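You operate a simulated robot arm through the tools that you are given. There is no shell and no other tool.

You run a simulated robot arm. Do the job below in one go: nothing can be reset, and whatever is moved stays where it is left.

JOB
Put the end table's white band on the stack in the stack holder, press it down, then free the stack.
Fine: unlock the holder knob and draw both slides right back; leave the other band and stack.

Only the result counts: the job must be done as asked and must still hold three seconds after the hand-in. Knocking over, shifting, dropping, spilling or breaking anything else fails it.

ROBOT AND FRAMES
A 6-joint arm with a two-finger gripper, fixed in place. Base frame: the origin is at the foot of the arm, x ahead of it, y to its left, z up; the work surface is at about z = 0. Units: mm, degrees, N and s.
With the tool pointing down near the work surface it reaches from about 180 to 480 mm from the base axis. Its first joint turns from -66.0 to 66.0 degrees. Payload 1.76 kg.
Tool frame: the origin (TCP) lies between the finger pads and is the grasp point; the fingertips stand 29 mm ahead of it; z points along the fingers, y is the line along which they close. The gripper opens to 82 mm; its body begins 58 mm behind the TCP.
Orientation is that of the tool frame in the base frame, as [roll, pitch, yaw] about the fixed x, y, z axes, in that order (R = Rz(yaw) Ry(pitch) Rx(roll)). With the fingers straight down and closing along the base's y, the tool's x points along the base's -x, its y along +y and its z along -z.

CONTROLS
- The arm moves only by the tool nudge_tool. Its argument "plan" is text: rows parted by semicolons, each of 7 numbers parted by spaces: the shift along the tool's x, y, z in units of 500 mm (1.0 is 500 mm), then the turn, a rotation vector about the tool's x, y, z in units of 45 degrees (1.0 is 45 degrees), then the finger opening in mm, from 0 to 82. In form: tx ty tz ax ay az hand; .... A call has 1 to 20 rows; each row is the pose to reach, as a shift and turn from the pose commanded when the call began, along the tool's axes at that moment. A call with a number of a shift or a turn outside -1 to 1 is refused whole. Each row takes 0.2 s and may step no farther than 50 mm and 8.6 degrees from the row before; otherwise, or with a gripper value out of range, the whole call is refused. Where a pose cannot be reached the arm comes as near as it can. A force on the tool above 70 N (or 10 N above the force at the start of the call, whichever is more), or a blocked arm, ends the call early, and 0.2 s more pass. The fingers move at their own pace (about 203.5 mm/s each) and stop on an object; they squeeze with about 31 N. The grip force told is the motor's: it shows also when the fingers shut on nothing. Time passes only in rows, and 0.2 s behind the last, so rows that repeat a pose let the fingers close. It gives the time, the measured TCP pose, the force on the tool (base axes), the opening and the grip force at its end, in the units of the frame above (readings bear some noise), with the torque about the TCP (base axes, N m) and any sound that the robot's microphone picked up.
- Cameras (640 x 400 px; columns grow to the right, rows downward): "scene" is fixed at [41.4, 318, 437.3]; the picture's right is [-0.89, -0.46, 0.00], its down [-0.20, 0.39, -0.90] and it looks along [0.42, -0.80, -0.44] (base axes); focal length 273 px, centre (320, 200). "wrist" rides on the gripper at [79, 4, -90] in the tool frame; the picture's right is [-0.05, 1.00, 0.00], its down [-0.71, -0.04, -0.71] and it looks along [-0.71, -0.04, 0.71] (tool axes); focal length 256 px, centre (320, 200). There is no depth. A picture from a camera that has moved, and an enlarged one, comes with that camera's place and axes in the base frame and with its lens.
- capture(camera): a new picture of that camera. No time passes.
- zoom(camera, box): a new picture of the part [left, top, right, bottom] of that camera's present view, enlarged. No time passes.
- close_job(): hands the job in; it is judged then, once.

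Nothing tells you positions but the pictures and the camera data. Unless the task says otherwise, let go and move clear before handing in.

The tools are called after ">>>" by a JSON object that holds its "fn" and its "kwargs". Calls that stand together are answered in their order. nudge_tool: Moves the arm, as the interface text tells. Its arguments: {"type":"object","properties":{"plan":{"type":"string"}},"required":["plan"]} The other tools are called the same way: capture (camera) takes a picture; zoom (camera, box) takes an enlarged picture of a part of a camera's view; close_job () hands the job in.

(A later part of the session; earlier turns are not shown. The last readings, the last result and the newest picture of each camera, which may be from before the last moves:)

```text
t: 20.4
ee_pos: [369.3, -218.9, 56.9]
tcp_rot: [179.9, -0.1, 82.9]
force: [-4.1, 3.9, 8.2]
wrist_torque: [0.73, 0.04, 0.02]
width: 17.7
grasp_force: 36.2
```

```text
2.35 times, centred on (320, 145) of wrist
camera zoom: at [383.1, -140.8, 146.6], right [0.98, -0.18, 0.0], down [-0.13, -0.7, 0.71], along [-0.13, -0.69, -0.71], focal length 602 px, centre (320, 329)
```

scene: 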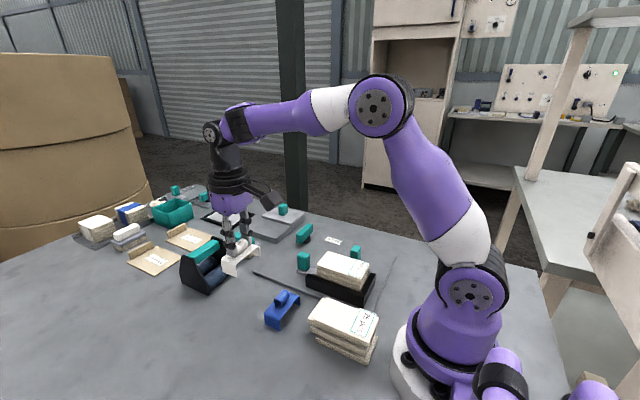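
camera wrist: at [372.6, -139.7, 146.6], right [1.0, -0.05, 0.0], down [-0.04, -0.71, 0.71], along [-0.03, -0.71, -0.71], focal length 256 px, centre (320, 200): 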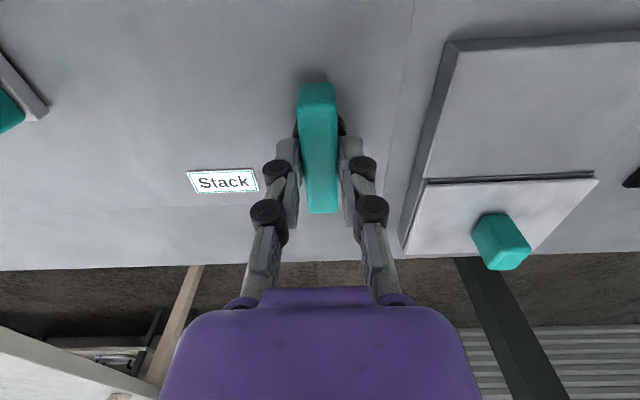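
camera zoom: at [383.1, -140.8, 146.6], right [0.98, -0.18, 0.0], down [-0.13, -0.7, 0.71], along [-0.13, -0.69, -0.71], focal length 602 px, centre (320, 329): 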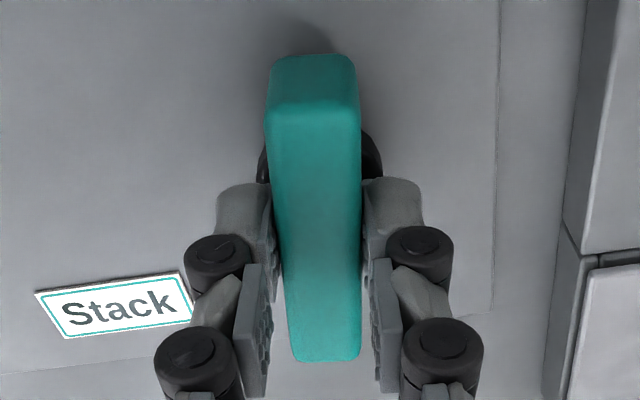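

It turns freely clockwise, with near-zero torque. I'll continue the clockwise turn.

>>> {"fn": "nudge_tool", "kwargs": {"plan": "0 0 0 0 0 0.13 8; 0 0 0 0 0 0.26 8; 0 0 0 0 0 0.39 8; 0 0 0 0 0 0.52 8; 0 0 0 0 0 0.65 8; 0 0 0 0 0 0.78 8"}}

>>> {"fn": "capture", "kwargs": {"camera": "wrist"}}

>>> {"fn": "zoom", "kwargs": {"camera": "scene", "box": [250, 190, 350, 270]}}

```text
t: 21.8
ee_pos: [370.1, -219.2, 56.1]
tcp_rot: [179.9, -0.2, 47.8]
force: [5.2, 10.6, 4.2]
wrist_torque: [-0.2, 0.22, 0.02]
width: 17.9
grasp_force: 35.6
```

```text
taken
camera wrist: at [425.9, -163.4, 146.6], right [0.7, -0.71, 0.0], down [-0.5, -0.5, 0.71], along [-0.5, -0.5, -0.71], focal length 256 px, centre (320, 200)
```

wrist: 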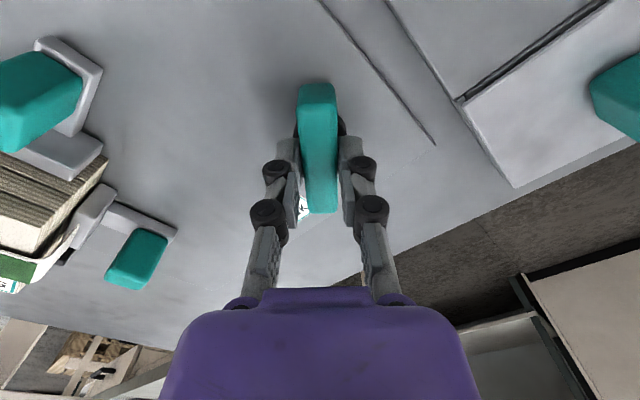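

```text
5.00 times, centred on (300, 230) of scene
camera zoom: at [41.4, 318.0, 437.3], right [-0.89, -0.46, 0.0], down [-0.2, 0.39, -0.9], along [0.42, -0.8, -0.44], focal length 1366 px, centre (420, 50)
```

zoom: 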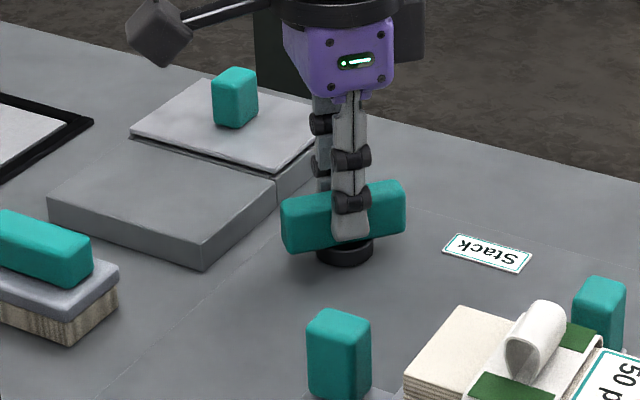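

The knob is at about 42° and still turning freely. I'll continue another 32°, then finish in small steps while watching the torque.

>>> {"fn": "nudge_tool", "kwargs": {"plan": "0 0 0 0 0 0.12 8; 0 0 0 0 0 0.24 8; 0 0 0 0 0 0.36 8; 0 0 0 0 0 0.48 8; 0 0 0 0 0 0.6 8; 0 0 0 0 0 0.72 8"}}

>>> {"fn": "zoom", "kwargs": {"camera": "wrist", "box": [220, 60, 420, 230]}}

```text
t: 23.2
ee_pos: [371.5, -219.9, 56.5]
tcp_rot: [179.9, -0.1, 15.3]
force: [19.0, 5.3, -1.3]
wrist_torque: [0.25, -1.23, 0.03]
width: 18.0
grasp_force: 36.3
```

```text
2.35 times, centred on (320, 145) of wrist
camera zoom: at [447.1, -202.9, 146.8], right [0.21, -0.98, 0.0], down [-0.69, -0.15, 0.7], along [-0.69, -0.15, -0.71], focal length 602 px, centre (320, 329)
```

zoom: 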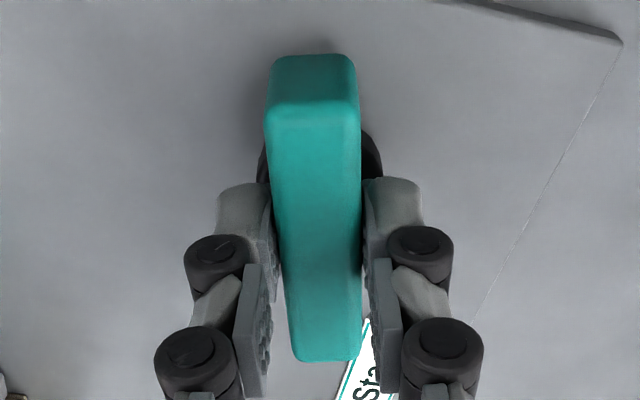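

The torque is still low at 75°, but a small side load has built up. I'll relieve it and turn on in small steps to find the stop.

>>> {"fn": "nudge_tool", "kwargs": {"plan": "0.003 0 0 0 0 0 8; 0.003 0 0 0 0 0.1 8; 0.003 0 0 0 0 0.2 8; 0.003 0 0 0 0 0.3 8"}}

>>> {"fn": "zoom", "kwargs": {"camera": "wrist", "box": [220, 60, 420, 230]}}

>>> {"fn": "zoom", "kwargs": {"camera": "scene", "box": [250, 190, 350, 270]}}

```text
t: 24.2
ee_pos: [371.8, -220.1, 57.2]
tcp_rot: [180.0, 0.0, 1.4]
force: [2.8, -19.5, -2.3]
wrist_torque: [-0.61, 0.09, 0.02]
width: 17.9
grasp_force: 36.4
```

```text
2.35 times, centred on (320, 145) of wrist
camera zoom: at [449.2, -222.1, 146.5], right [-0.03, -1.0, 0.0], down [-0.71, 0.02, 0.71], along [-0.71, 0.02, -0.71], focal length 602 px, centre (320, 329)
```

zoom: 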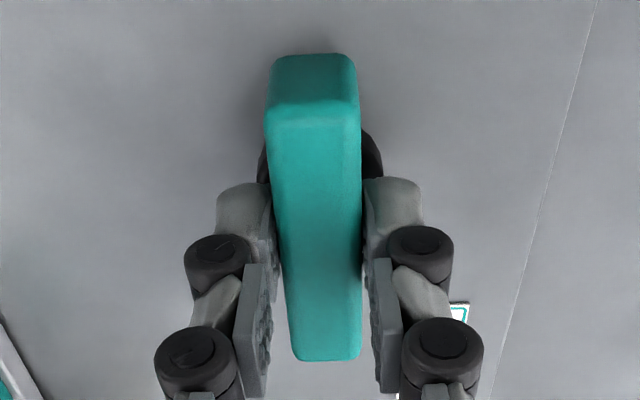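

```text
5.00 times, centred on (300, 230) of scene
camera zoom: at [41.4, 318.0, 437.3], right [-0.89, -0.46, 0.0], down [-0.2, 0.39, -0.9], along [0.42, -0.8, -0.44], focal length 1366 px, centre (420, 50)
```

zoom: 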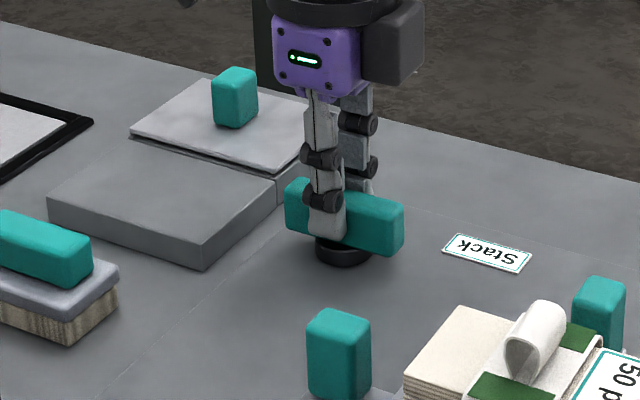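

At about 89° there is still no end-stop torque. I'll relieve the y load and turn a few degrees further to see whether there is a stop.

>>> {"fn": "nudge_tool", "kwargs": {"plan": "0 0.002 0 0 0 0 8; 0 0.002 0 0 0 0.06 8; 0 0.002 0 0 0 0.12 8"}}

>>> {"fn": "zoom", "kwargs": {"camera": "wrist", "box": [220, 60, 420, 230]}}

```text
t: 25.0
ee_pos: [371.3, -219.9, 56.6]
tcp_rot: [-179.8, 0.0, -3.8]
force: [-9.7, -20.0, 7.3]
wrist_torque: [-0.51, 0.56, 0.79]
width: 18.8
grasp_force: 36.2
```

```text
2.35 times, centred on (320, 145) of wrist
camera zoom: at [449.3, -229.3, 146.5], right [-0.12, -0.99, 0.0], down [-0.7, 0.08, 0.71], along [-0.7, 0.08, -0.71], focal length 602 px, centre (320, 329)
```

zoom: 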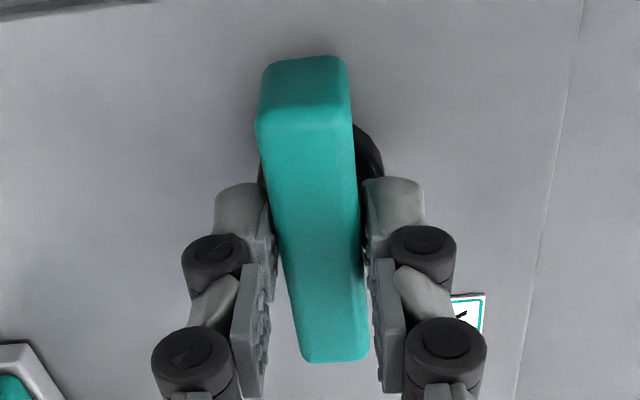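

The torque rose at 90°, so the knob is at its unlocked stop. I'll ease back to neutral, open the fingers and lift away.

>>> {"fn": "nudge_tool", "kwargs": {"plan": "0 0.001 0 0 0 -0.06 8; 0 0.001 0 0 0 -0.07 8; 0 0.001 0 0 0 -0.07 30; 0 0.001 0 0 0 -0.07 44; 0 0.001 0 0 0 -0.07 44; 0 0.001 -0.04 0 0 -0.07 44; 0 0.001 -0.1 0 0 -0.07 44; 0 0.001 -0.18 0 0 -0.07 44"}}

>>> {"fn": "capture", "kwargs": {"camera": "wrist"}}

>>> {"fn": "capture", "kwargs": {"camera": "scene"}}

>>> {"fn": "zoom", "kwargs": {"camera": "scene", "box": [250, 190, 350, 270]}}

```text
t: 26.8
ee_pos: [372.2, -221.9, 147.9]
tcp_rot: [-179.8, -0.1, -0.4]
force: [0.1, -0.2, 0.3]
wrist_torque: [0.04, 0.0, -0.02]
width: 44.0
grasp_force: 0.1
```

```text
taken
camera wrist: at [450.2, -226.0, 237.3], right [-0.06, -1.0, 0.0], down [-0.71, 0.04, 0.71], along [-0.7, 0.04, -0.71], focal length 256 px, centre (320, 200)
```

wrist: 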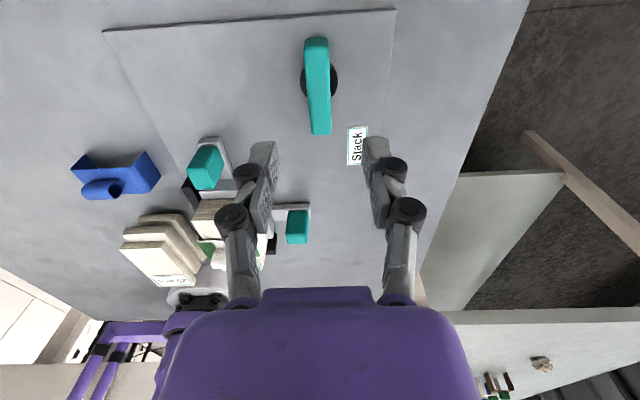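

```text
taken
```

scene: 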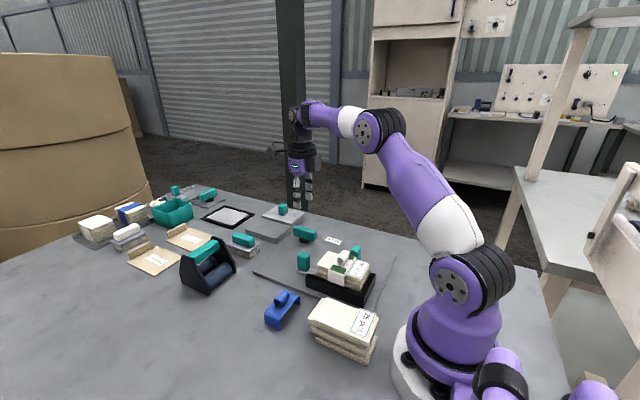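

```text
5.00 times, centred on (300, 230) of scene
camera zoom: at [41.4, 318.0, 437.3], right [-0.89, -0.46, 0.0], down [-0.2, 0.39, -0.9], along [0.42, -0.8, -0.44], focal length 1366 px, centre (420, 50)
```

zoom: 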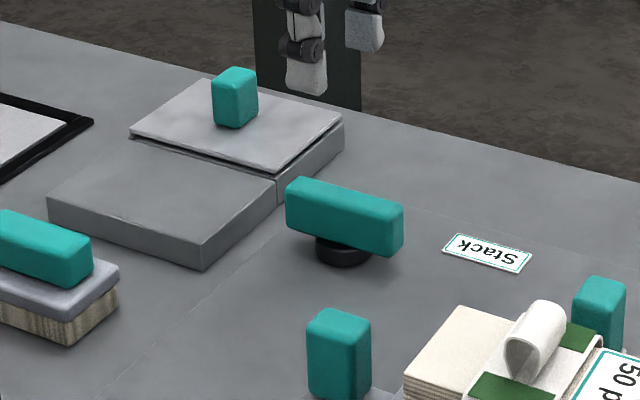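

The knob handle now lies along x, unlocked, and nothing else has moved. I'll turn the gripper back to yaw 90 while moving over the first slide post at about (305, -108).

>>> {"fn": "nudge_tool", "kwargs": {"plan": "-0.0107 -0.0187 0 0 0 -0.1667 44; -0.0213 -0.0373 0 0 0 -0.3333 44; -0.032 -0.056 0 0 0 -0.5 44; -0.0427 -0.0747 0 0 0 -0.6667 44; -0.0533 -0.0933 0 0 0 -0.8333 44; -0.064 -0.112 0 0 0 -1.0 44"}}

>>> {"fn": "capture", "kwargs": {"camera": "wrist"}}

```text
t: 28.2
ee_pos: [340.4, -164.3, 147.9]
tcp_rot: [180.0, -0.2, 44.8]
force: [0.4, -1.2, 0.1]
wrist_torque: [0.0, 0.02, 0.02]
width: 44.1
grasp_force: 0.1
```

```text
taken
camera wrist: at [398.5, -111.2, 236.7], right [0.66, -0.75, 0.0], down [-0.53, -0.47, 0.71], along [-0.53, -0.47, -0.71], focal length 256 px, centre (320, 200)
```

wrist: 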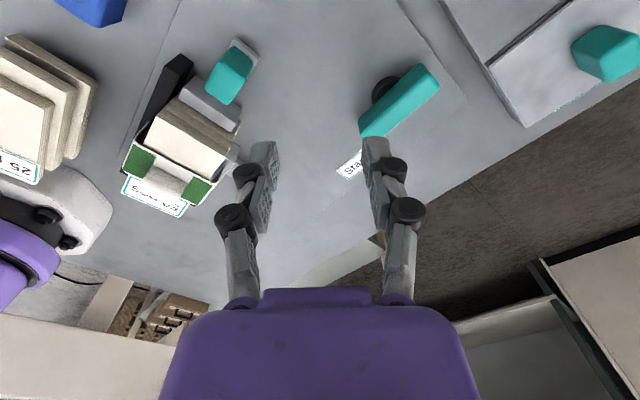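

>>> {"fn": "nudge_tool", "kwargs": {"plan": "0.0052 -0.0217 0.01 0 0 -0.1667 44; 0.0104 -0.0433 0.02 0 0 -0.3333 44; 0.0156 -0.065 0.03 0 0 -0.5 44; 0.0207 -0.0867 0.036 0 0 -0.6667 44; 0.0259 -0.1083 0.036 0 0 -0.8333 44; 0.0311 -0.13 0.036 0 0 -1.0 44"}}

>>> {"fn": "capture", "kwargs": {"camera": "wrist"}}

>>> {"fn": "zoom", "kwargs": {"camera": "wrist", "box": [200, 20, 440, 180]}}

>>> {"fn": "zoom", "kwargs": {"camera": "scene", "box": [280, 200, 400, 310]}}

```text
t: 29.6
ee_pos: [305.9, -107.5, 128.9]
tcp_rot: [179.8, 0.0, 89.7]
force: [0.8, 0.0, -0.1]
wrist_torque: [-0.01, -0.02, 0.0]
width: 43.8
grasp_force: 0.1
```

```text
taken
camera wrist: at [308.4, -27.6, 218.0], right [1.0, -0.06, 0.0], down [-0.04, -0.71, 0.71], along [-0.04, -0.71, -0.71], focal length 256 px, centre (320, 200)
```

wrist: 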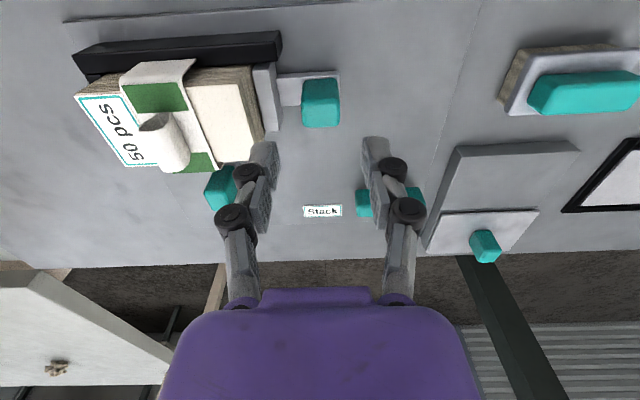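

```text
2.50 times, centred on (320, 100) of wrist
camera zoom: at [308.4, -27.6, 218.0], right [1.0, -0.06, 0.0], down [-0.04, -0.71, 0.71], along [-0.04, -0.71, -0.71], focal length 640 px, centre (320, 450)
```

zoom: 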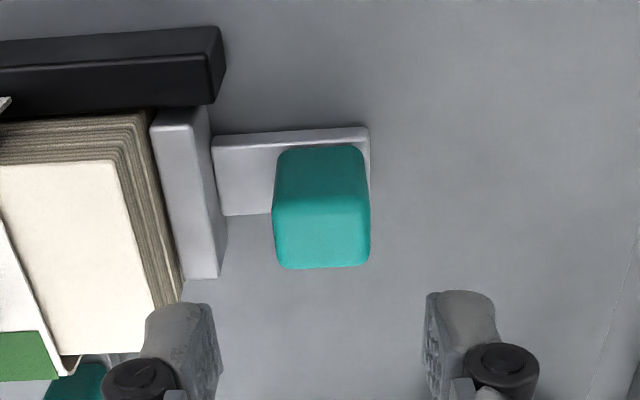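

```text
3.64 times, centred on (340, 255) of scene
camera zoom: at [41.4, 318.0, 437.3], right [-0.89, -0.46, 0.0], down [-0.2, 0.39, -0.9], along [0.42, -0.8, -0.44], focal length 994 px, centre (247, 0)
```

zoom: 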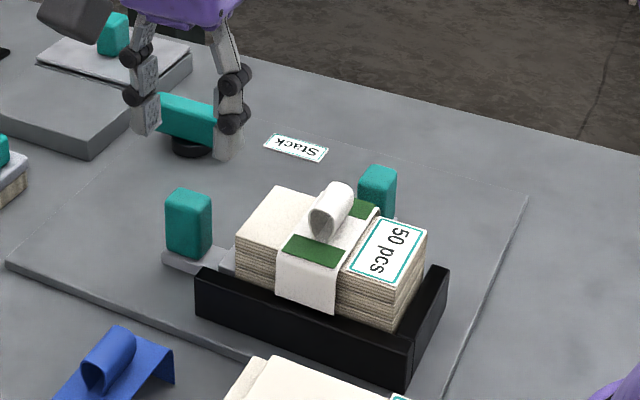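

Post 1 spans about x 291–317 and y -118 to -101, with its top near z≈55. I'll lower with the fingers straddling it in x, keeping the tips above the pad height, and grip.

>>> {"fn": "nudge_tool", "kwargs": {"plan": "-0.0044 0.002 0.04 0 0 0 44; -0.0044 0.002 0.08 0 0 0 44; -0.0044 0.002 0.105 0 0 0 44; -0.0044 0.002 0.125 0 0 0 44; -0.0044 0.002 0.125 0 0 0 44"}}

>>> {"fn": "capture", "kwargs": {"camera": "wrist"}}

>>> {"fn": "zoom", "kwargs": {"camera": "scene", "box": [280, 220, 380, 300]}}

```text
t: 30.8
ee_pos: [306.2, -109.9, 65.6]
tcp_rot: [179.9, -0.1, 89.6]
force: [-0.6, -1.0, -0.7]
wrist_torque: [-0.05, 0.0, 0.01]
width: 44.0
grasp_force: 0.2
```

```text
taken
camera wrist: at [309.5, -29.4, 156.1], right [1.0, -0.06, 0.0], down [-0.04, -0.71, 0.71], along [-0.04, -0.7, -0.71], focal length 256 px, centre (320, 200)
```

wrist: 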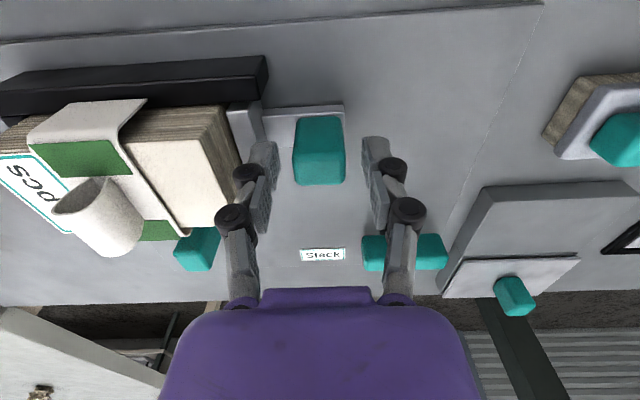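

```text
5.00 times, centred on (330, 260) of scene
camera zoom: at [41.4, 318.0, 437.3], right [-0.89, -0.46, 0.0], down [-0.2, 0.39, -0.9], along [0.42, -0.8, -0.44], focal length 1366 px, centre (270, -100)
```

zoom: 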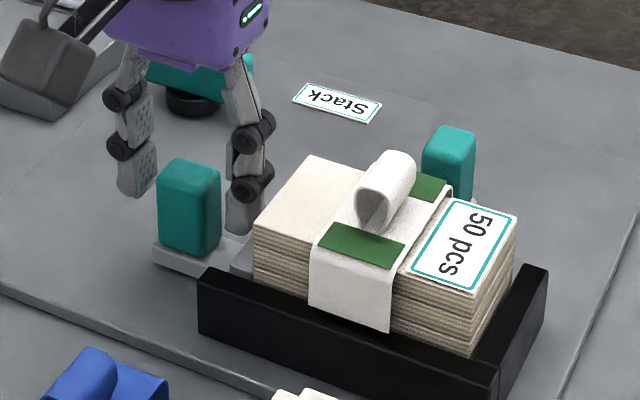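

The fingers straddle post 1. Closing the grip now.

>>> {"fn": "nudge_tool", "kwargs": {"plan": "0 0 0 0 0 0 34; 0 0 0 0 0 0 22; 0 0 0 0 0 0 14; 0 0 0 0 0 0 14"}}

>>> {"fn": "zoom", "kwargs": {"camera": "scene", "box": [280, 220, 380, 300]}}

```text
t: 31.8
ee_pos: [306.1, -108.6, 67.4]
tcp_rot: [179.9, 0.0, 89.6]
force: [-1.1, -0.6, 1.2]
wrist_torque: [0.0, 0.01, 0.43]
width: 25.6
grasp_force: 36.1
```

```text
5.00 times, centred on (330, 260) of scene
camera zoom: at [41.4, 318.0, 437.3], right [-0.89, -0.46, 0.0], down [-0.2, 0.39, -0.9], along [0.42, -0.8, -0.44], focal length 1366 px, centre (270, -100)
```

zoom: 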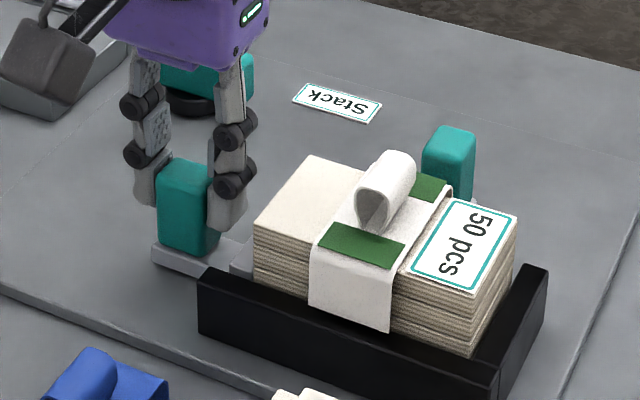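

Post 1 is gripped. I'll draw it back toward +x in small steps.

>>> {"fn": "nudge_tool", "kwargs": {"plan": "0 0.008 0 0 0 0 14; 0 0.016 0 0 0 0 14; 0 0.024 0 0 0 0 14; 0 0.032 0 0 0 0 14; 0 0.04 0 0 0 0 14"}}

>>> {"fn": "zoom", "kwargs": {"camera": "scene", "box": [270, 210, 390, 310]}}

>>> {"fn": "capture", "kwargs": {"camera": "wrist"}}

```text
t: 33.0
ee_pos: [326.1, -108.1, 67.4]
tcp_rot: [179.9, 0.0, 89.7]
force: [-0.8, 16.9, 15.8]
wrist_torque: [1.01, 0.07, 0.3]
width: 25.6
grasp_force: 35.8
```

```text
4.00 times, centred on (330, 260) of scene
camera zoom: at [41.3, 318.0, 437.3], right [-0.89, -0.46, 0.0], down [-0.2, 0.39, -0.9], along [0.42, -0.8, -0.44], focal length 1093 px, centre (280, -40)
```

zoom: 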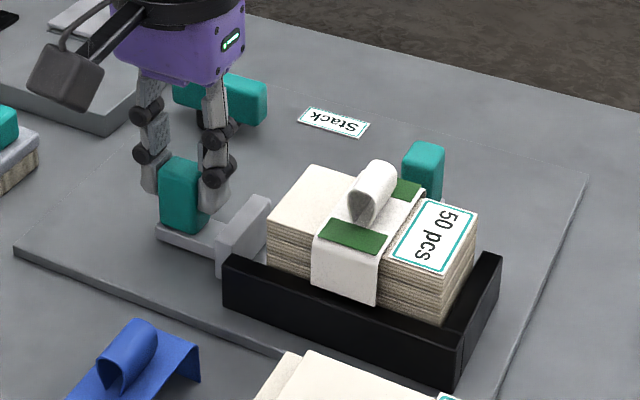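

```text
taken
camera wrist: at [330.1, -29.6, 156.3], right [1.0, -0.06, 0.0], down [-0.04, -0.71, 0.71], along [-0.04, -0.7, -0.71], focal length 256 px, centre (320, 200)
```

wrist: 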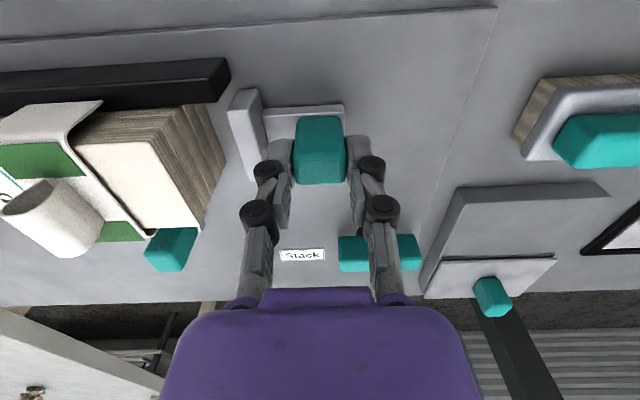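

The slide has moved 20 mm and the stack hasn't stirred. I'll ease the side loads slightly and keep drawing it back until it stops.

>>> {"fn": "nudge_tool", "kwargs": {"plan": "0.0012 0.004 -0.001 0 0 0 14; 0.0012 0.01 -0.001 0 0 0 14; 0.0012 0.016 -0.001 0 0 0 14; 0.0012 0.022 -0.001 0 0 0 14; 0.0012 0.028 -0.001 0 0 0 14"}}

>>> {"fn": "zoom", "kwargs": {"camera": "scene", "box": [270, 210, 390, 310]}}

>>> {"fn": "capture", "kwargs": {"camera": "wrist"}}

```text
t: 34.2
ee_pos: [340.1, -110.0, 66.9]
tcp_rot: [180.0, -0.1, 89.5]
force: [-0.6, 6.1, -7.1]
wrist_torque: [-0.37, 0.04, 0.27]
width: 25.9
grasp_force: 36.0
```

```text
4.00 times, centred on (330, 260) of scene
camera zoom: at [41.4, 318.0, 437.3], right [-0.89, -0.46, 0.0], down [-0.2, 0.39, -0.9], along [0.42, -0.8, -0.44], focal length 1093 px, centre (280, -40)
```

zoom: 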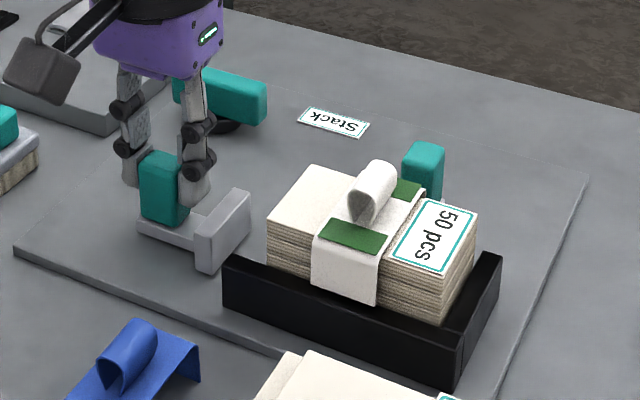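

```text
taken
camera wrist: at [343.8, -29.5, 156.2], right [1.0, -0.06, 0.0], down [-0.04, -0.71, 0.71], along [-0.04, -0.71, -0.71], focal length 256 px, centre (320, 200)
```

wrist: 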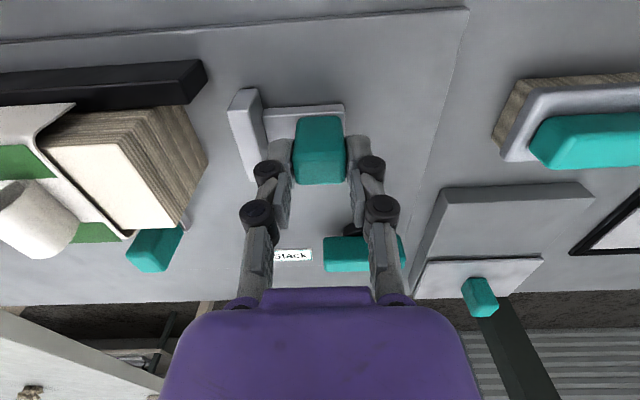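

It's still free after 34 mm. I'll continue in 3 mm steps to feel for the end stop.

>>> {"fn": "nudge_tool", "kwargs": {"plan": "0 0.006 0 0 0 0 14; 0 0.012 0 0 0 0 14; 0 0.018 0 0 0 0 14; 0 0.024 0 0 0 0 14"}}

>>> {"fn": "zoom", "kwargs": {"camera": "scene", "box": [270, 210, 390, 310]}}

```text
t: 35.2
ee_pos: [352.2, -108.9, 68.1]
tcp_rot: [180.0, -0.2, 89.6]
force: [-1.3, 3.7, -11.6]
wrist_torque: [-0.25, 0.08, 0.27]
width: 25.8
grasp_force: 36.3
```

```text
4.00 times, centred on (330, 260) of scene
camera zoom: at [41.4, 318.0, 437.3], right [-0.89, -0.46, 0.0], down [-0.2, 0.39, -0.9], along [0.42, -0.8, -0.44], focal length 1093 px, centre (280, -40)
```

zoom: 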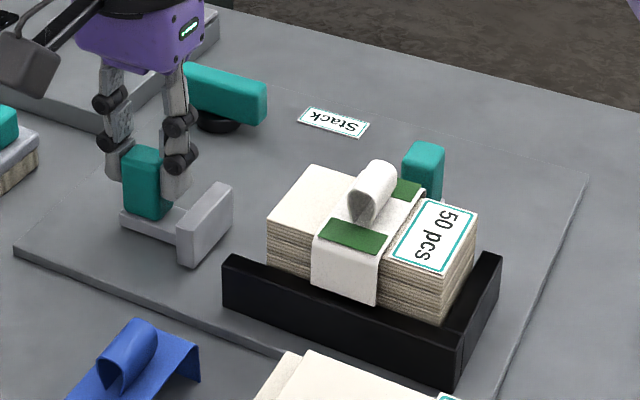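

It's still free at 46 mm, so I'll continue.

>>> {"fn": "nudge_tool", "kwargs": {"plan": "0 0.006 0.001 0 0 0 14; 0 0.012 0.001 0 0 0 14; 0 0.018 0.001 0 0 0 14; 0 0.024 0.001 0 0 0 14"}}

>>> {"fn": "zoom", "kwargs": {"camera": "scene", "box": [270, 210, 390, 310]}}

>>> {"fn": "capture", "kwargs": {"camera": "wrist"}}

```text
t: 36.2
ee_pos: [363.9, -108.4, 66.7]
tcp_rot: [179.9, -0.1, 89.7]
force: [-0.7, 6.7, -5.7]
wrist_torque: [0.62, -0.04, 0.48]
width: 25.7
grasp_force: 36.1
```

```text
4.00 times, centred on (330, 260) of scene
camera zoom: at [41.4, 318.0, 437.3], right [-0.89, -0.46, 0.0], down [-0.2, 0.39, -0.9], along [0.42, -0.8, -0.44], focal length 1093 px, centre (280, -40)
```

zoom: 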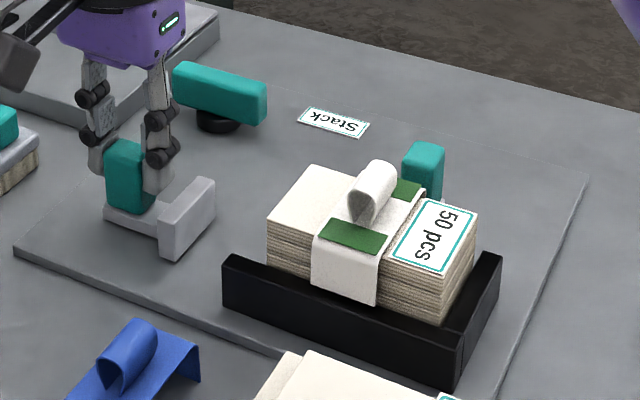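

```text
taken
camera wrist: at [367.9, -29.6, 156.3], right [1.0, -0.06, 0.0], down [-0.04, -0.71, 0.71], along [-0.04, -0.7, -0.71], focal length 256 px, centre (320, 200)
```

wrist: 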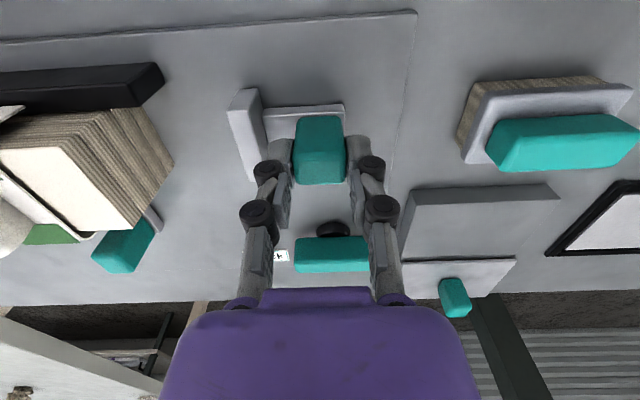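

The slide is now 58 mm back with its end nearing the plate's edge. I'll proceed with finer steps to feel for the stop.

>>> {"fn": "nudge_tool", "kwargs": {"plan": "0 0.004 0 0 0 0 14; 0 0.008 0 0 0 0 14; 0 0.012 0 0 0 0 14"}}

>>> {"fn": "zoom", "kwargs": {"camera": "scene", "box": [250, 210, 370, 310]}}

```text
t: 37.0
ee_pos: [365.4, -107.6, 66.6]
tcp_rot: [-178.9, -0.3, 89.4]
force: [-56.8, -0.4, 25.9]
wrist_torque: [0.05, 1.46, 0.48]
width: 25.9
grasp_force: 35.9
```

```text
4.00 times, centred on (310, 260) of scene
camera zoom: at [41.3, 318.0, 437.2], right [-0.89, -0.46, 0.0], down [-0.2, 0.39, -0.9], along [0.42, -0.8, -0.44], focal length 1093 px, centre (360, -40)
```

zoom: 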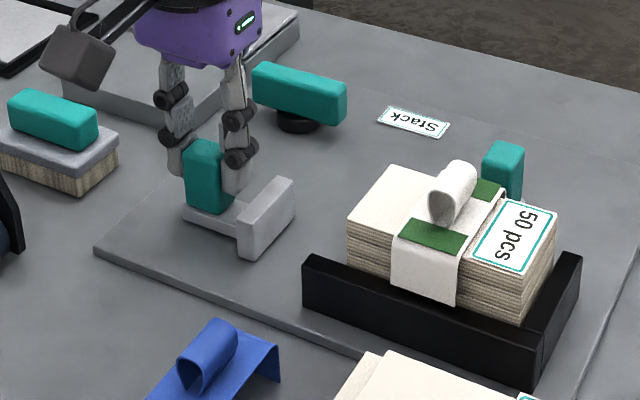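

The end stop is reached after 60 mm of travel, with the x force rising to 57 N. I'll ease off the load, release and lift.

>>> {"fn": "nudge_tool", "kwargs": {"plan": "0 -0.004 0 0 0 0 14; 0 -0.008 0 0 0 0 14; 0 -0.008 0 0 0 0 34; 0 -0.008 0 0 0 0 44; 0 -0.008 0 0 0 0 44; 0 -0.008 -0.04 0 0 0 44; 0 -0.008 -0.1 0 0 0 44; 0 -0.008 -0.16 0 0 0 44"}}

>>> {"fn": "capture", "kwargs": {"camera": "wrist"}}

>>> {"fn": "zoom", "kwargs": {"camera": "scene", "box": [250, 200, 390, 310]}}

```text
t: 38.8
ee_pos: [366.1, -109.5, 147.3]
tcp_rot: [179.8, -0.2, 89.7]
force: [0.7, -0.3, 0.4]
wrist_torque: [-0.01, -0.01, -0.03]
width: 44.2
grasp_force: 0.1
```

```text
taken
camera wrist: at [369.3, -30.0, 236.8], right [1.0, -0.06, 0.0], down [-0.04, -0.71, 0.71], along [-0.04, -0.71, -0.71], focal length 256 px, centre (320, 200)
```

wrist: 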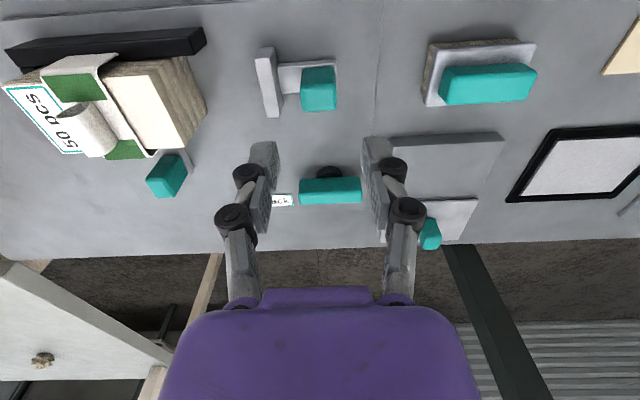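

```text
3.64 times, centred on (320, 255) of scene
camera zoom: at [41.4, 318.0, 437.3], right [-0.89, -0.46, 0.0], down [-0.2, 0.39, -0.9], along [0.42, -0.8, -0.44], focal length 994 px, centre (320, 0)
```

zoom: 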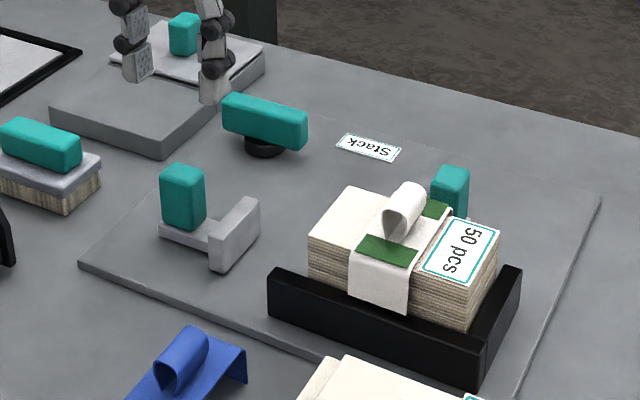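

Slide 1 is fully back, and the stack and band are undisturbed. Now I'll move over slide 2's post near (210, -184).

>>> {"fn": "nudge_tool", "kwargs": {"plan": "-0.0298 -0.0622 0 0 0 0 44; -0.0596 -0.1244 0 0 0 0 44; -0.0894 -0.1866 0 0 0 0 44; -0.1192 -0.2488 0 0 0 0 44; -0.149 -0.311 0 0 0 0 44; -0.149 -0.311 0.02 0 0 0 44"}}

>>> {"fn": "capture", "kwargs": {"camera": "wrist"}}

>>> {"fn": "zoom", "kwargs": {"camera": "wrist", "box": [220, 40, 420, 180]}}

>>> {"fn": "zoom", "kwargs": {"camera": "scene", "box": [280, 180, 400, 290]}}

```text
t: 40.2
ee_pos: [209.6, -183.5, 136.8]
tcp_rot: [179.9, -0.1, 89.6]
force: [-1.0, 1.0, 0.3]
wrist_torque: [0.03, 0.0, -0.01]
width: 44.0
grasp_force: 0.0
```

```text
taken
camera wrist: at [213.7, -103.6, 226.5], right [1.0, -0.06, 0.0], down [-0.04, -0.71, 0.71], along [-0.04, -0.71, -0.71], focal length 256 px, centre (320, 200)
```

wrist: 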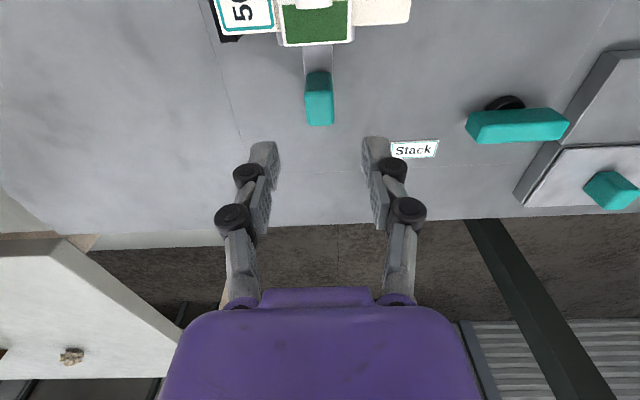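

```text
2.86 times, centred on (320, 110) of wrist
camera zoom: at [213.7, -103.6, 226.5], right [1.0, -0.06, 0.0], down [-0.04, -0.71, 0.71], along [-0.04, -0.71, -0.71], focal length 731 px, centre (320, 457)
```

zoom: 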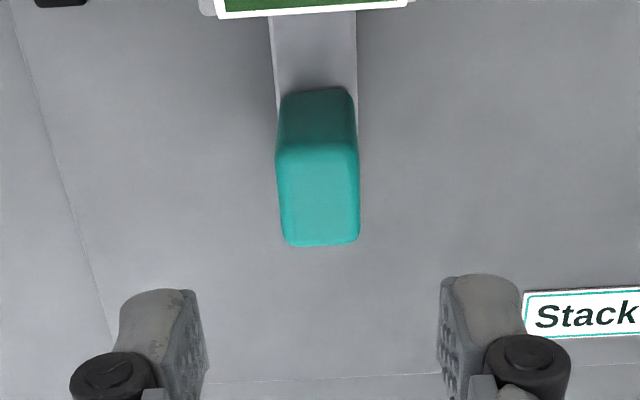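

```text
3.64 times, centred on (340, 235) of scene
camera zoom: at [41.4, 318.0, 437.3], right [-0.89, -0.46, 0.0], down [-0.2, 0.39, -0.9], along [0.42, -0.8, -0.44], focal length 994 px, centre (247, 73)
```

zoom: 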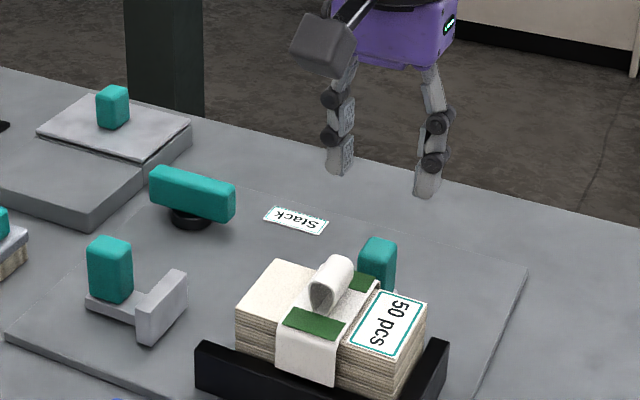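

Post 2 is centred at about (209, -185.5), roughly 19 mm wide in x. I'll descend and grip it across x.

>>> {"fn": "nudge_tool", "kwargs": {"plan": "-0.0046 -0.0012 0.04 0 0 0 44; -0.0046 -0.0012 0.08 0 0 0 44; -0.0046 -0.0012 0.12 0 0 0 44; -0.0046 -0.0012 0.141 0 0 0 44; -0.0046 -0.0012 0.141 0 0 0 44"}}

>>> {"fn": "capture", "kwargs": {"camera": "wrist"}}

>>> {"fn": "zoom", "kwargs": {"camera": "scene", "box": [300, 200, 400, 290]}}

```text
t: 41.4
ee_pos: [209.3, -184.8, 66.1]
tcp_rot: [-179.9, -0.2, 89.5]
force: [-0.2, -0.6, -0.7]
wrist_torque: [0.0, 0.01, 0.0]
width: 44.1
grasp_force: 0.0
```

```text
taken
camera wrist: at [213.5, -105.6, 155.4], right [1.0, -0.06, 0.0], down [-0.04, -0.71, 0.71], along [-0.04, -0.7, -0.71], focal length 256 px, centre (320, 200)
```

wrist: 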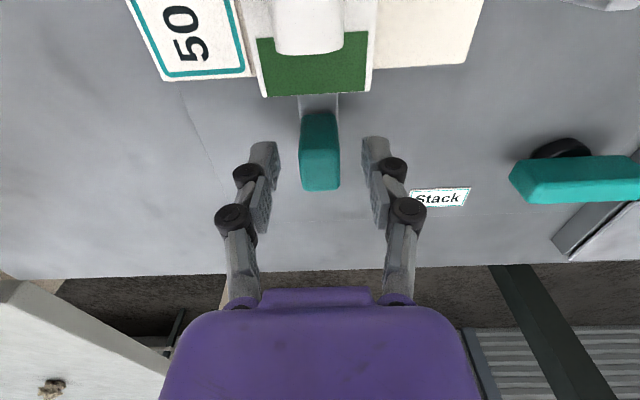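

```text
4.44 times, centred on (350, 245) of scene
camera zoom: at [41.4, 318.0, 437.3], right [-0.89, -0.46, 0.0], down [-0.2, 0.39, -0.9], along [0.42, -0.8, -0.44], focal length 1215 px, centre (187, 0)
```

zoom: 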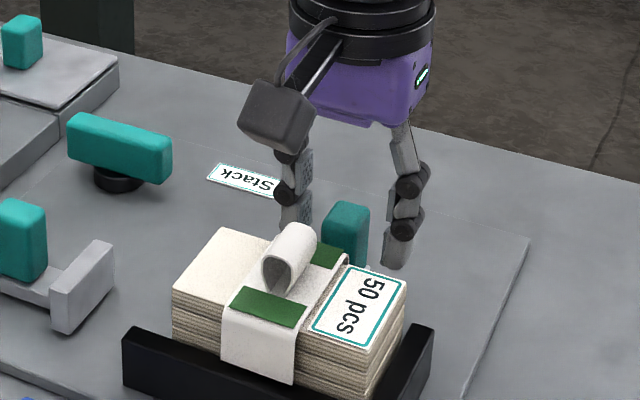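

The fingers straddle post 2 with clear space all around. Gripping now.

>>> {"fn": "nudge_tool", "kwargs": {"plan": "0 0 0 0 0 0 30; 0 0 0 0 0 0 18; 0 0 0 0 0 0 8; 0 0 0 0 0 0 8"}}

>>> {"fn": "zoom", "kwargs": {"camera": "wrist", "box": [220, 40, 420, 230]}}

```text
t: 42.4
ee_pos: [209.9, -184.6, 66.2]
tcp_rot: [180.0, -0.1, 89.6]
force: [-3.2, -0.2, -1.0]
wrist_torque: [-0.18, 0.04, 0.41]
width: 19.7
grasp_force: 35.5
```

```text
2.11 times, centred on (320, 135) of wrist
camera zoom: at [213.5, -105.7, 155.6], right [1.0, -0.06, 0.0], down [-0.04, -0.71, 0.71], along [-0.04, -0.7, -0.71], focal length 539 px, centre (320, 337)
```

zoom: 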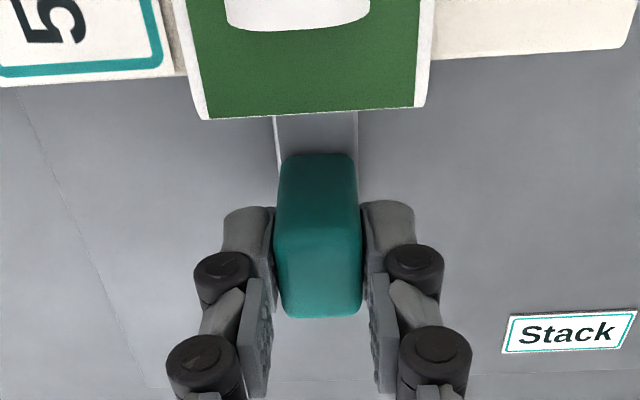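

Post 2 is gripped. I'll draw it back toward -y in small steps.

>>> {"fn": "nudge_tool", "kwargs": {"plan": "-0.006 0 0 0 0 0 8; -0.012 0 0 0 0 0 8; -0.02 0 0 0 0 0 8; -0.028 0 0 0 0 0 8; -0.036 0 0 0 0 0 8"}}

>>> {"fn": "capture", "kwargs": {"camera": "wrist"}}

>>> {"fn": "zoom", "kwargs": {"camera": "scene", "box": [300, 200, 400, 300]}}

```text
t: 43.6
ee_pos: [210.2, -203.0, 65.8]
tcp_rot: [179.9, -0.1, 89.6]
force: [2.4, 0.8, 15.1]
wrist_torque: [0.61, -0.04, 0.26]
width: 19.7
grasp_force: 36.0
```

```text
taken
camera wrist: at [213.3, -123.4, 155.5], right [1.0, -0.06, 0.0], down [-0.04, -0.71, 0.71], along [-0.04, -0.71, -0.71], focal length 256 px, centre (320, 200)
```

wrist: 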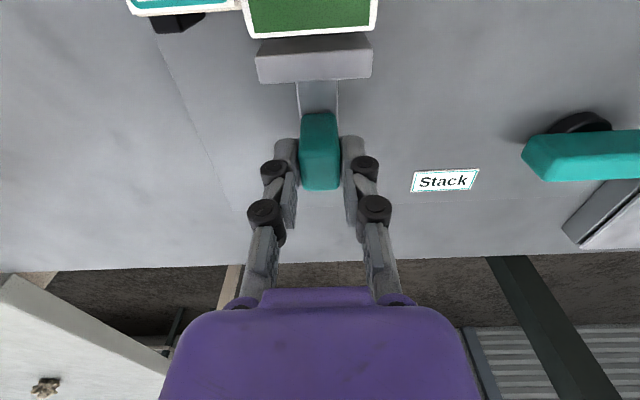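

```text
4.00 times, centred on (350, 250) of scene
camera zoom: at [41.3, 318.1, 437.2], right [-0.89, -0.46, 0.0], down [-0.2, 0.39, -0.9], along [0.42, -0.8, -0.44], focal length 1093 px, centre (200, 0)
```

zoom: 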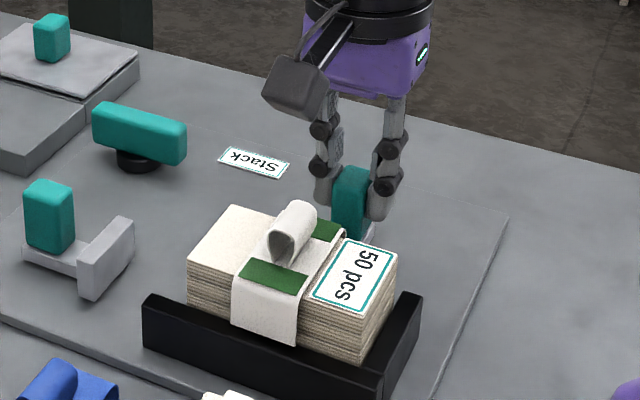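

The slide follows the gripper, and the stack and band stay put. I'll continue drawing back.

>>> {"fn": "nudge_tool", "kwargs": {"plan": "-0.008 0 -0.001 0 0 0 8; -0.016 0 -0.001 0 0 0 8; -0.024 0 -0.001 0 0 0 8; -0.032 0 -0.001 0 0 0 8; -0.04 0 -0.001 0 0 0 8; -0.048 0 -0.001 0 0 0 8; -0.056 0 -0.001 0 0 0 8"}}

>>> {"fn": "capture", "kwargs": {"camera": "wrist"}}

>>> {"fn": "zoom", "kwargs": {"camera": "scene", "box": [300, 200, 400, 300]}}

```text
t: 45.2
ee_pos: [210.2, -230.9, 66.3]
tcp_rot: [179.8, -0.2, 89.7]
force: [24.4, 0.3, -27.0]
wrist_torque: [-0.03, -0.59, 0.19]
width: 19.8
grasp_force: 35.6
```

```text
taken
camera wrist: at [213.2, -150.8, 155.7], right [1.0, -0.06, 0.0], down [-0.04, -0.71, 0.71], along [-0.04, -0.7, -0.71], focal length 256 px, centre (320, 200)
```

wrist: 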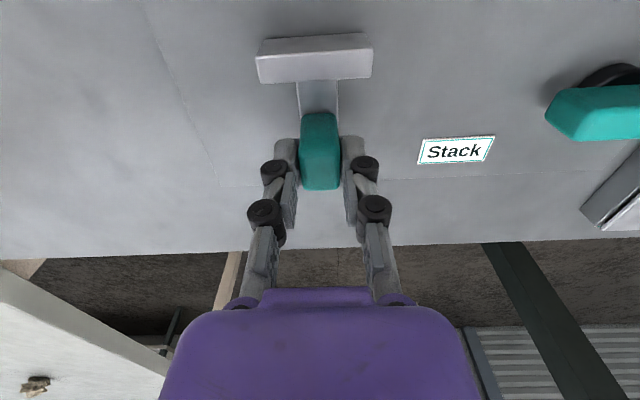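

```text
4.00 times, centred on (350, 250) of scene
camera zoom: at [41.4, 318.0, 437.3], right [-0.89, -0.46, 0.0], down [-0.2, 0.39, -0.9], along [0.42, -0.8, -0.44], focal length 1093 px, centre (200, 0)
```

zoom: 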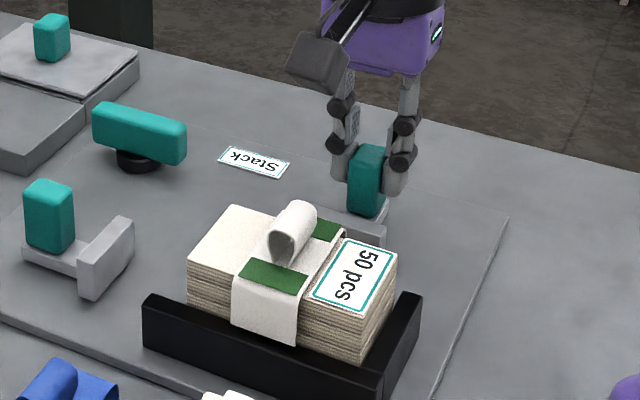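

It's 46 mm back, with some side load built up. I'll relieve that and continue in small steps to the stop.

>>> {"fn": "nudge_tool", "kwargs": {"plan": "0 0.0018 0.002 0 0 0 8; -0.006 0.0018 0.002 0 0 0 8; -0.012 0.0018 0.002 0 0 0 8; -0.018 0.0018 0.002 0 0 0 8; -0.022 0.0018 0.002 0 0 0 8"}}

>>> {"fn": "capture", "kwargs": {"camera": "wrist"}}

```text
t: 46.4
ee_pos: [210.2, -238.9, 63.4]
tcp_rot: [-179.9, -0.4, 89.8]
force: [6.2, 26.6, 8.9]
wrist_torque: [0.77, -0.18, 0.47]
width: 19.9
grasp_force: 36.1
```

```text
taken
camera wrist: at [213.5, -161.2, 154.5], right [1.0, -0.06, 0.0], down [-0.04, -0.71, 0.7], along [-0.04, -0.7, -0.71], focal length 256 px, centre (320, 200)
```

wrist: 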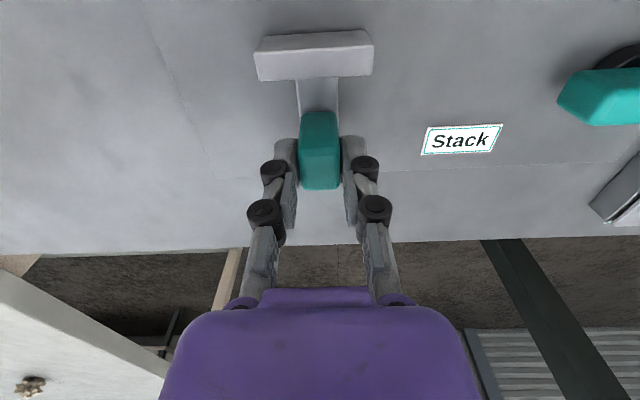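

The y force has risen to 27 N at about 55 mm, which may be the stop. I'll pull slightly more to confirm.

>>> {"fn": "nudge_tool", "kwargs": {"plan": "-0.002 0 -0.0005 0 0 0 8; -0.004 0 -0.0005 0 0 0 8; -0.004 0 -0.0005 0 0 0 8"}}

>>> {"fn": "capture", "kwargs": {"camera": "wrist"}}

>>> {"fn": "zoom", "kwargs": {"camera": "scene", "box": [270, 190, 400, 310]}}

```text
t: 47.2
ee_pos: [209.7, -243.0, 64.3]
tcp_rot: [-180.0, -0.3, 89.7]
force: [1.8, 25.6, -12.3]
wrist_torque: [0.82, 0.0, 0.46]
width: 19.8
grasp_force: 35.7
```

```text
taken
camera wrist: at [213.6, -164.0, 154.6], right [1.0, -0.06, 0.0], down [-0.04, -0.71, 0.7], along [-0.04, -0.7, -0.71], focal length 256 px, centre (320, 200)
```

wrist: 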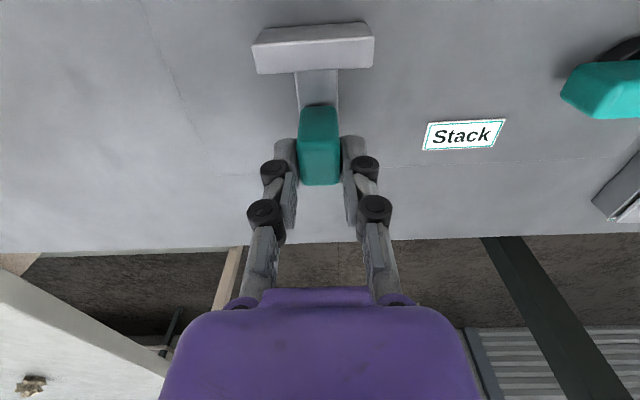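

```text
3.33 times, centred on (335, 250) of scene
camera zoom: at [41.4, 318.0, 437.3], right [-0.89, -0.46, 0.0], down [-0.2, 0.39, -0.9], along [0.42, -0.8, -0.44], focal length 911 px, centre (270, 33)
```

zoom: 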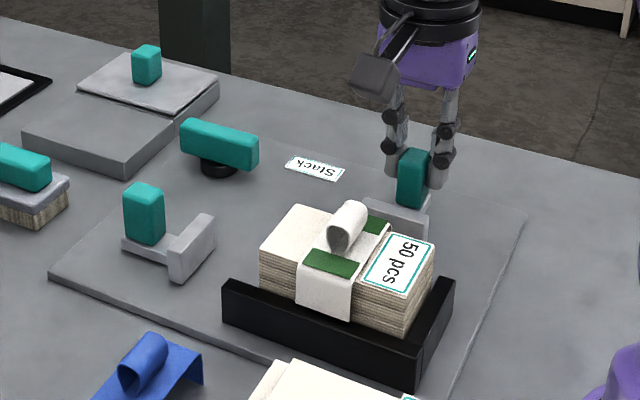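

The fingers slipped on the post at about 26 N, so the slide seems to be at its stop after about 55 mm. I'll release, lift and measure, then confirm with a positive push.

>>> {"fn": "nudge_tool", "kwargs": {"plan": "0.003 0 0 0 0 0 8; 0.003 0 0 0 0 0 30; 0.003 0 0 0 0 0 44; 0.003 0 0 0 0 0 44; 0.003 0 -0.04 0 0 0 44; 0.003 0 -0.1 0 0 0 44; 0.003 0 -0.14 0 0 0 44"}}

>>> {"fn": "capture", "kwargs": {"camera": "wrist"}}

>>> {"fn": "zoom", "kwargs": {"camera": "wrist", "box": [220, 20, 420, 170]}}

>>> {"fn": "zoom", "kwargs": {"camera": "scene", "box": [270, 190, 400, 310]}}

```text
t: 48.8
ee_pos: [210.7, -242.9, 135.1]
tcp_rot: [179.9, -0.2, 89.6]
force: [-0.8, 0.0, 0.5]
wrist_torque: [-0.03, -0.04, -0.01]
width: 44.0
grasp_force: 0.1
```

```text
taken
camera wrist: at [213.9, -163.7, 225.0], right [1.0, -0.06, 0.0], down [-0.04, -0.71, 0.71], along [-0.04, -0.71, -0.71], focal length 256 px, centre (320, 200)
```

wrist: 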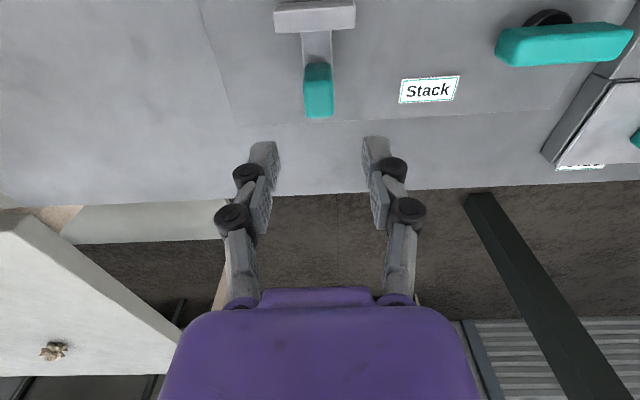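

```text
2.67 times, centred on (320, 95) of wrist
camera zoom: at [213.9, -163.7, 225.0], right [1.0, -0.06, 0.0], down [-0.04, -0.71, 0.71], along [-0.04, -0.71, -0.71], focal length 683 px, centre (320, 480)
```

zoom: 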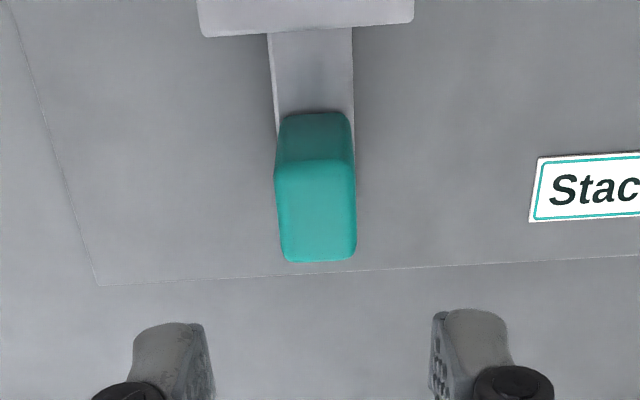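

```text
3.33 times, centred on (335, 250) of scene
camera zoom: at [41.4, 318.0, 437.3], right [-0.89, -0.46, 0.0], down [-0.2, 0.39, -0.9], along [0.42, -0.8, -0.44], focal length 911 px, centre (270, 33)
```

zoom: 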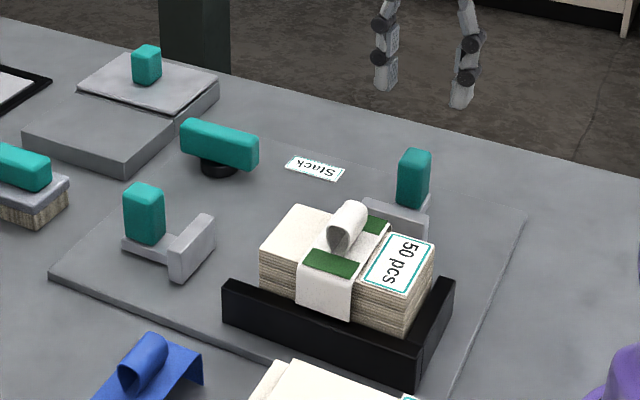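

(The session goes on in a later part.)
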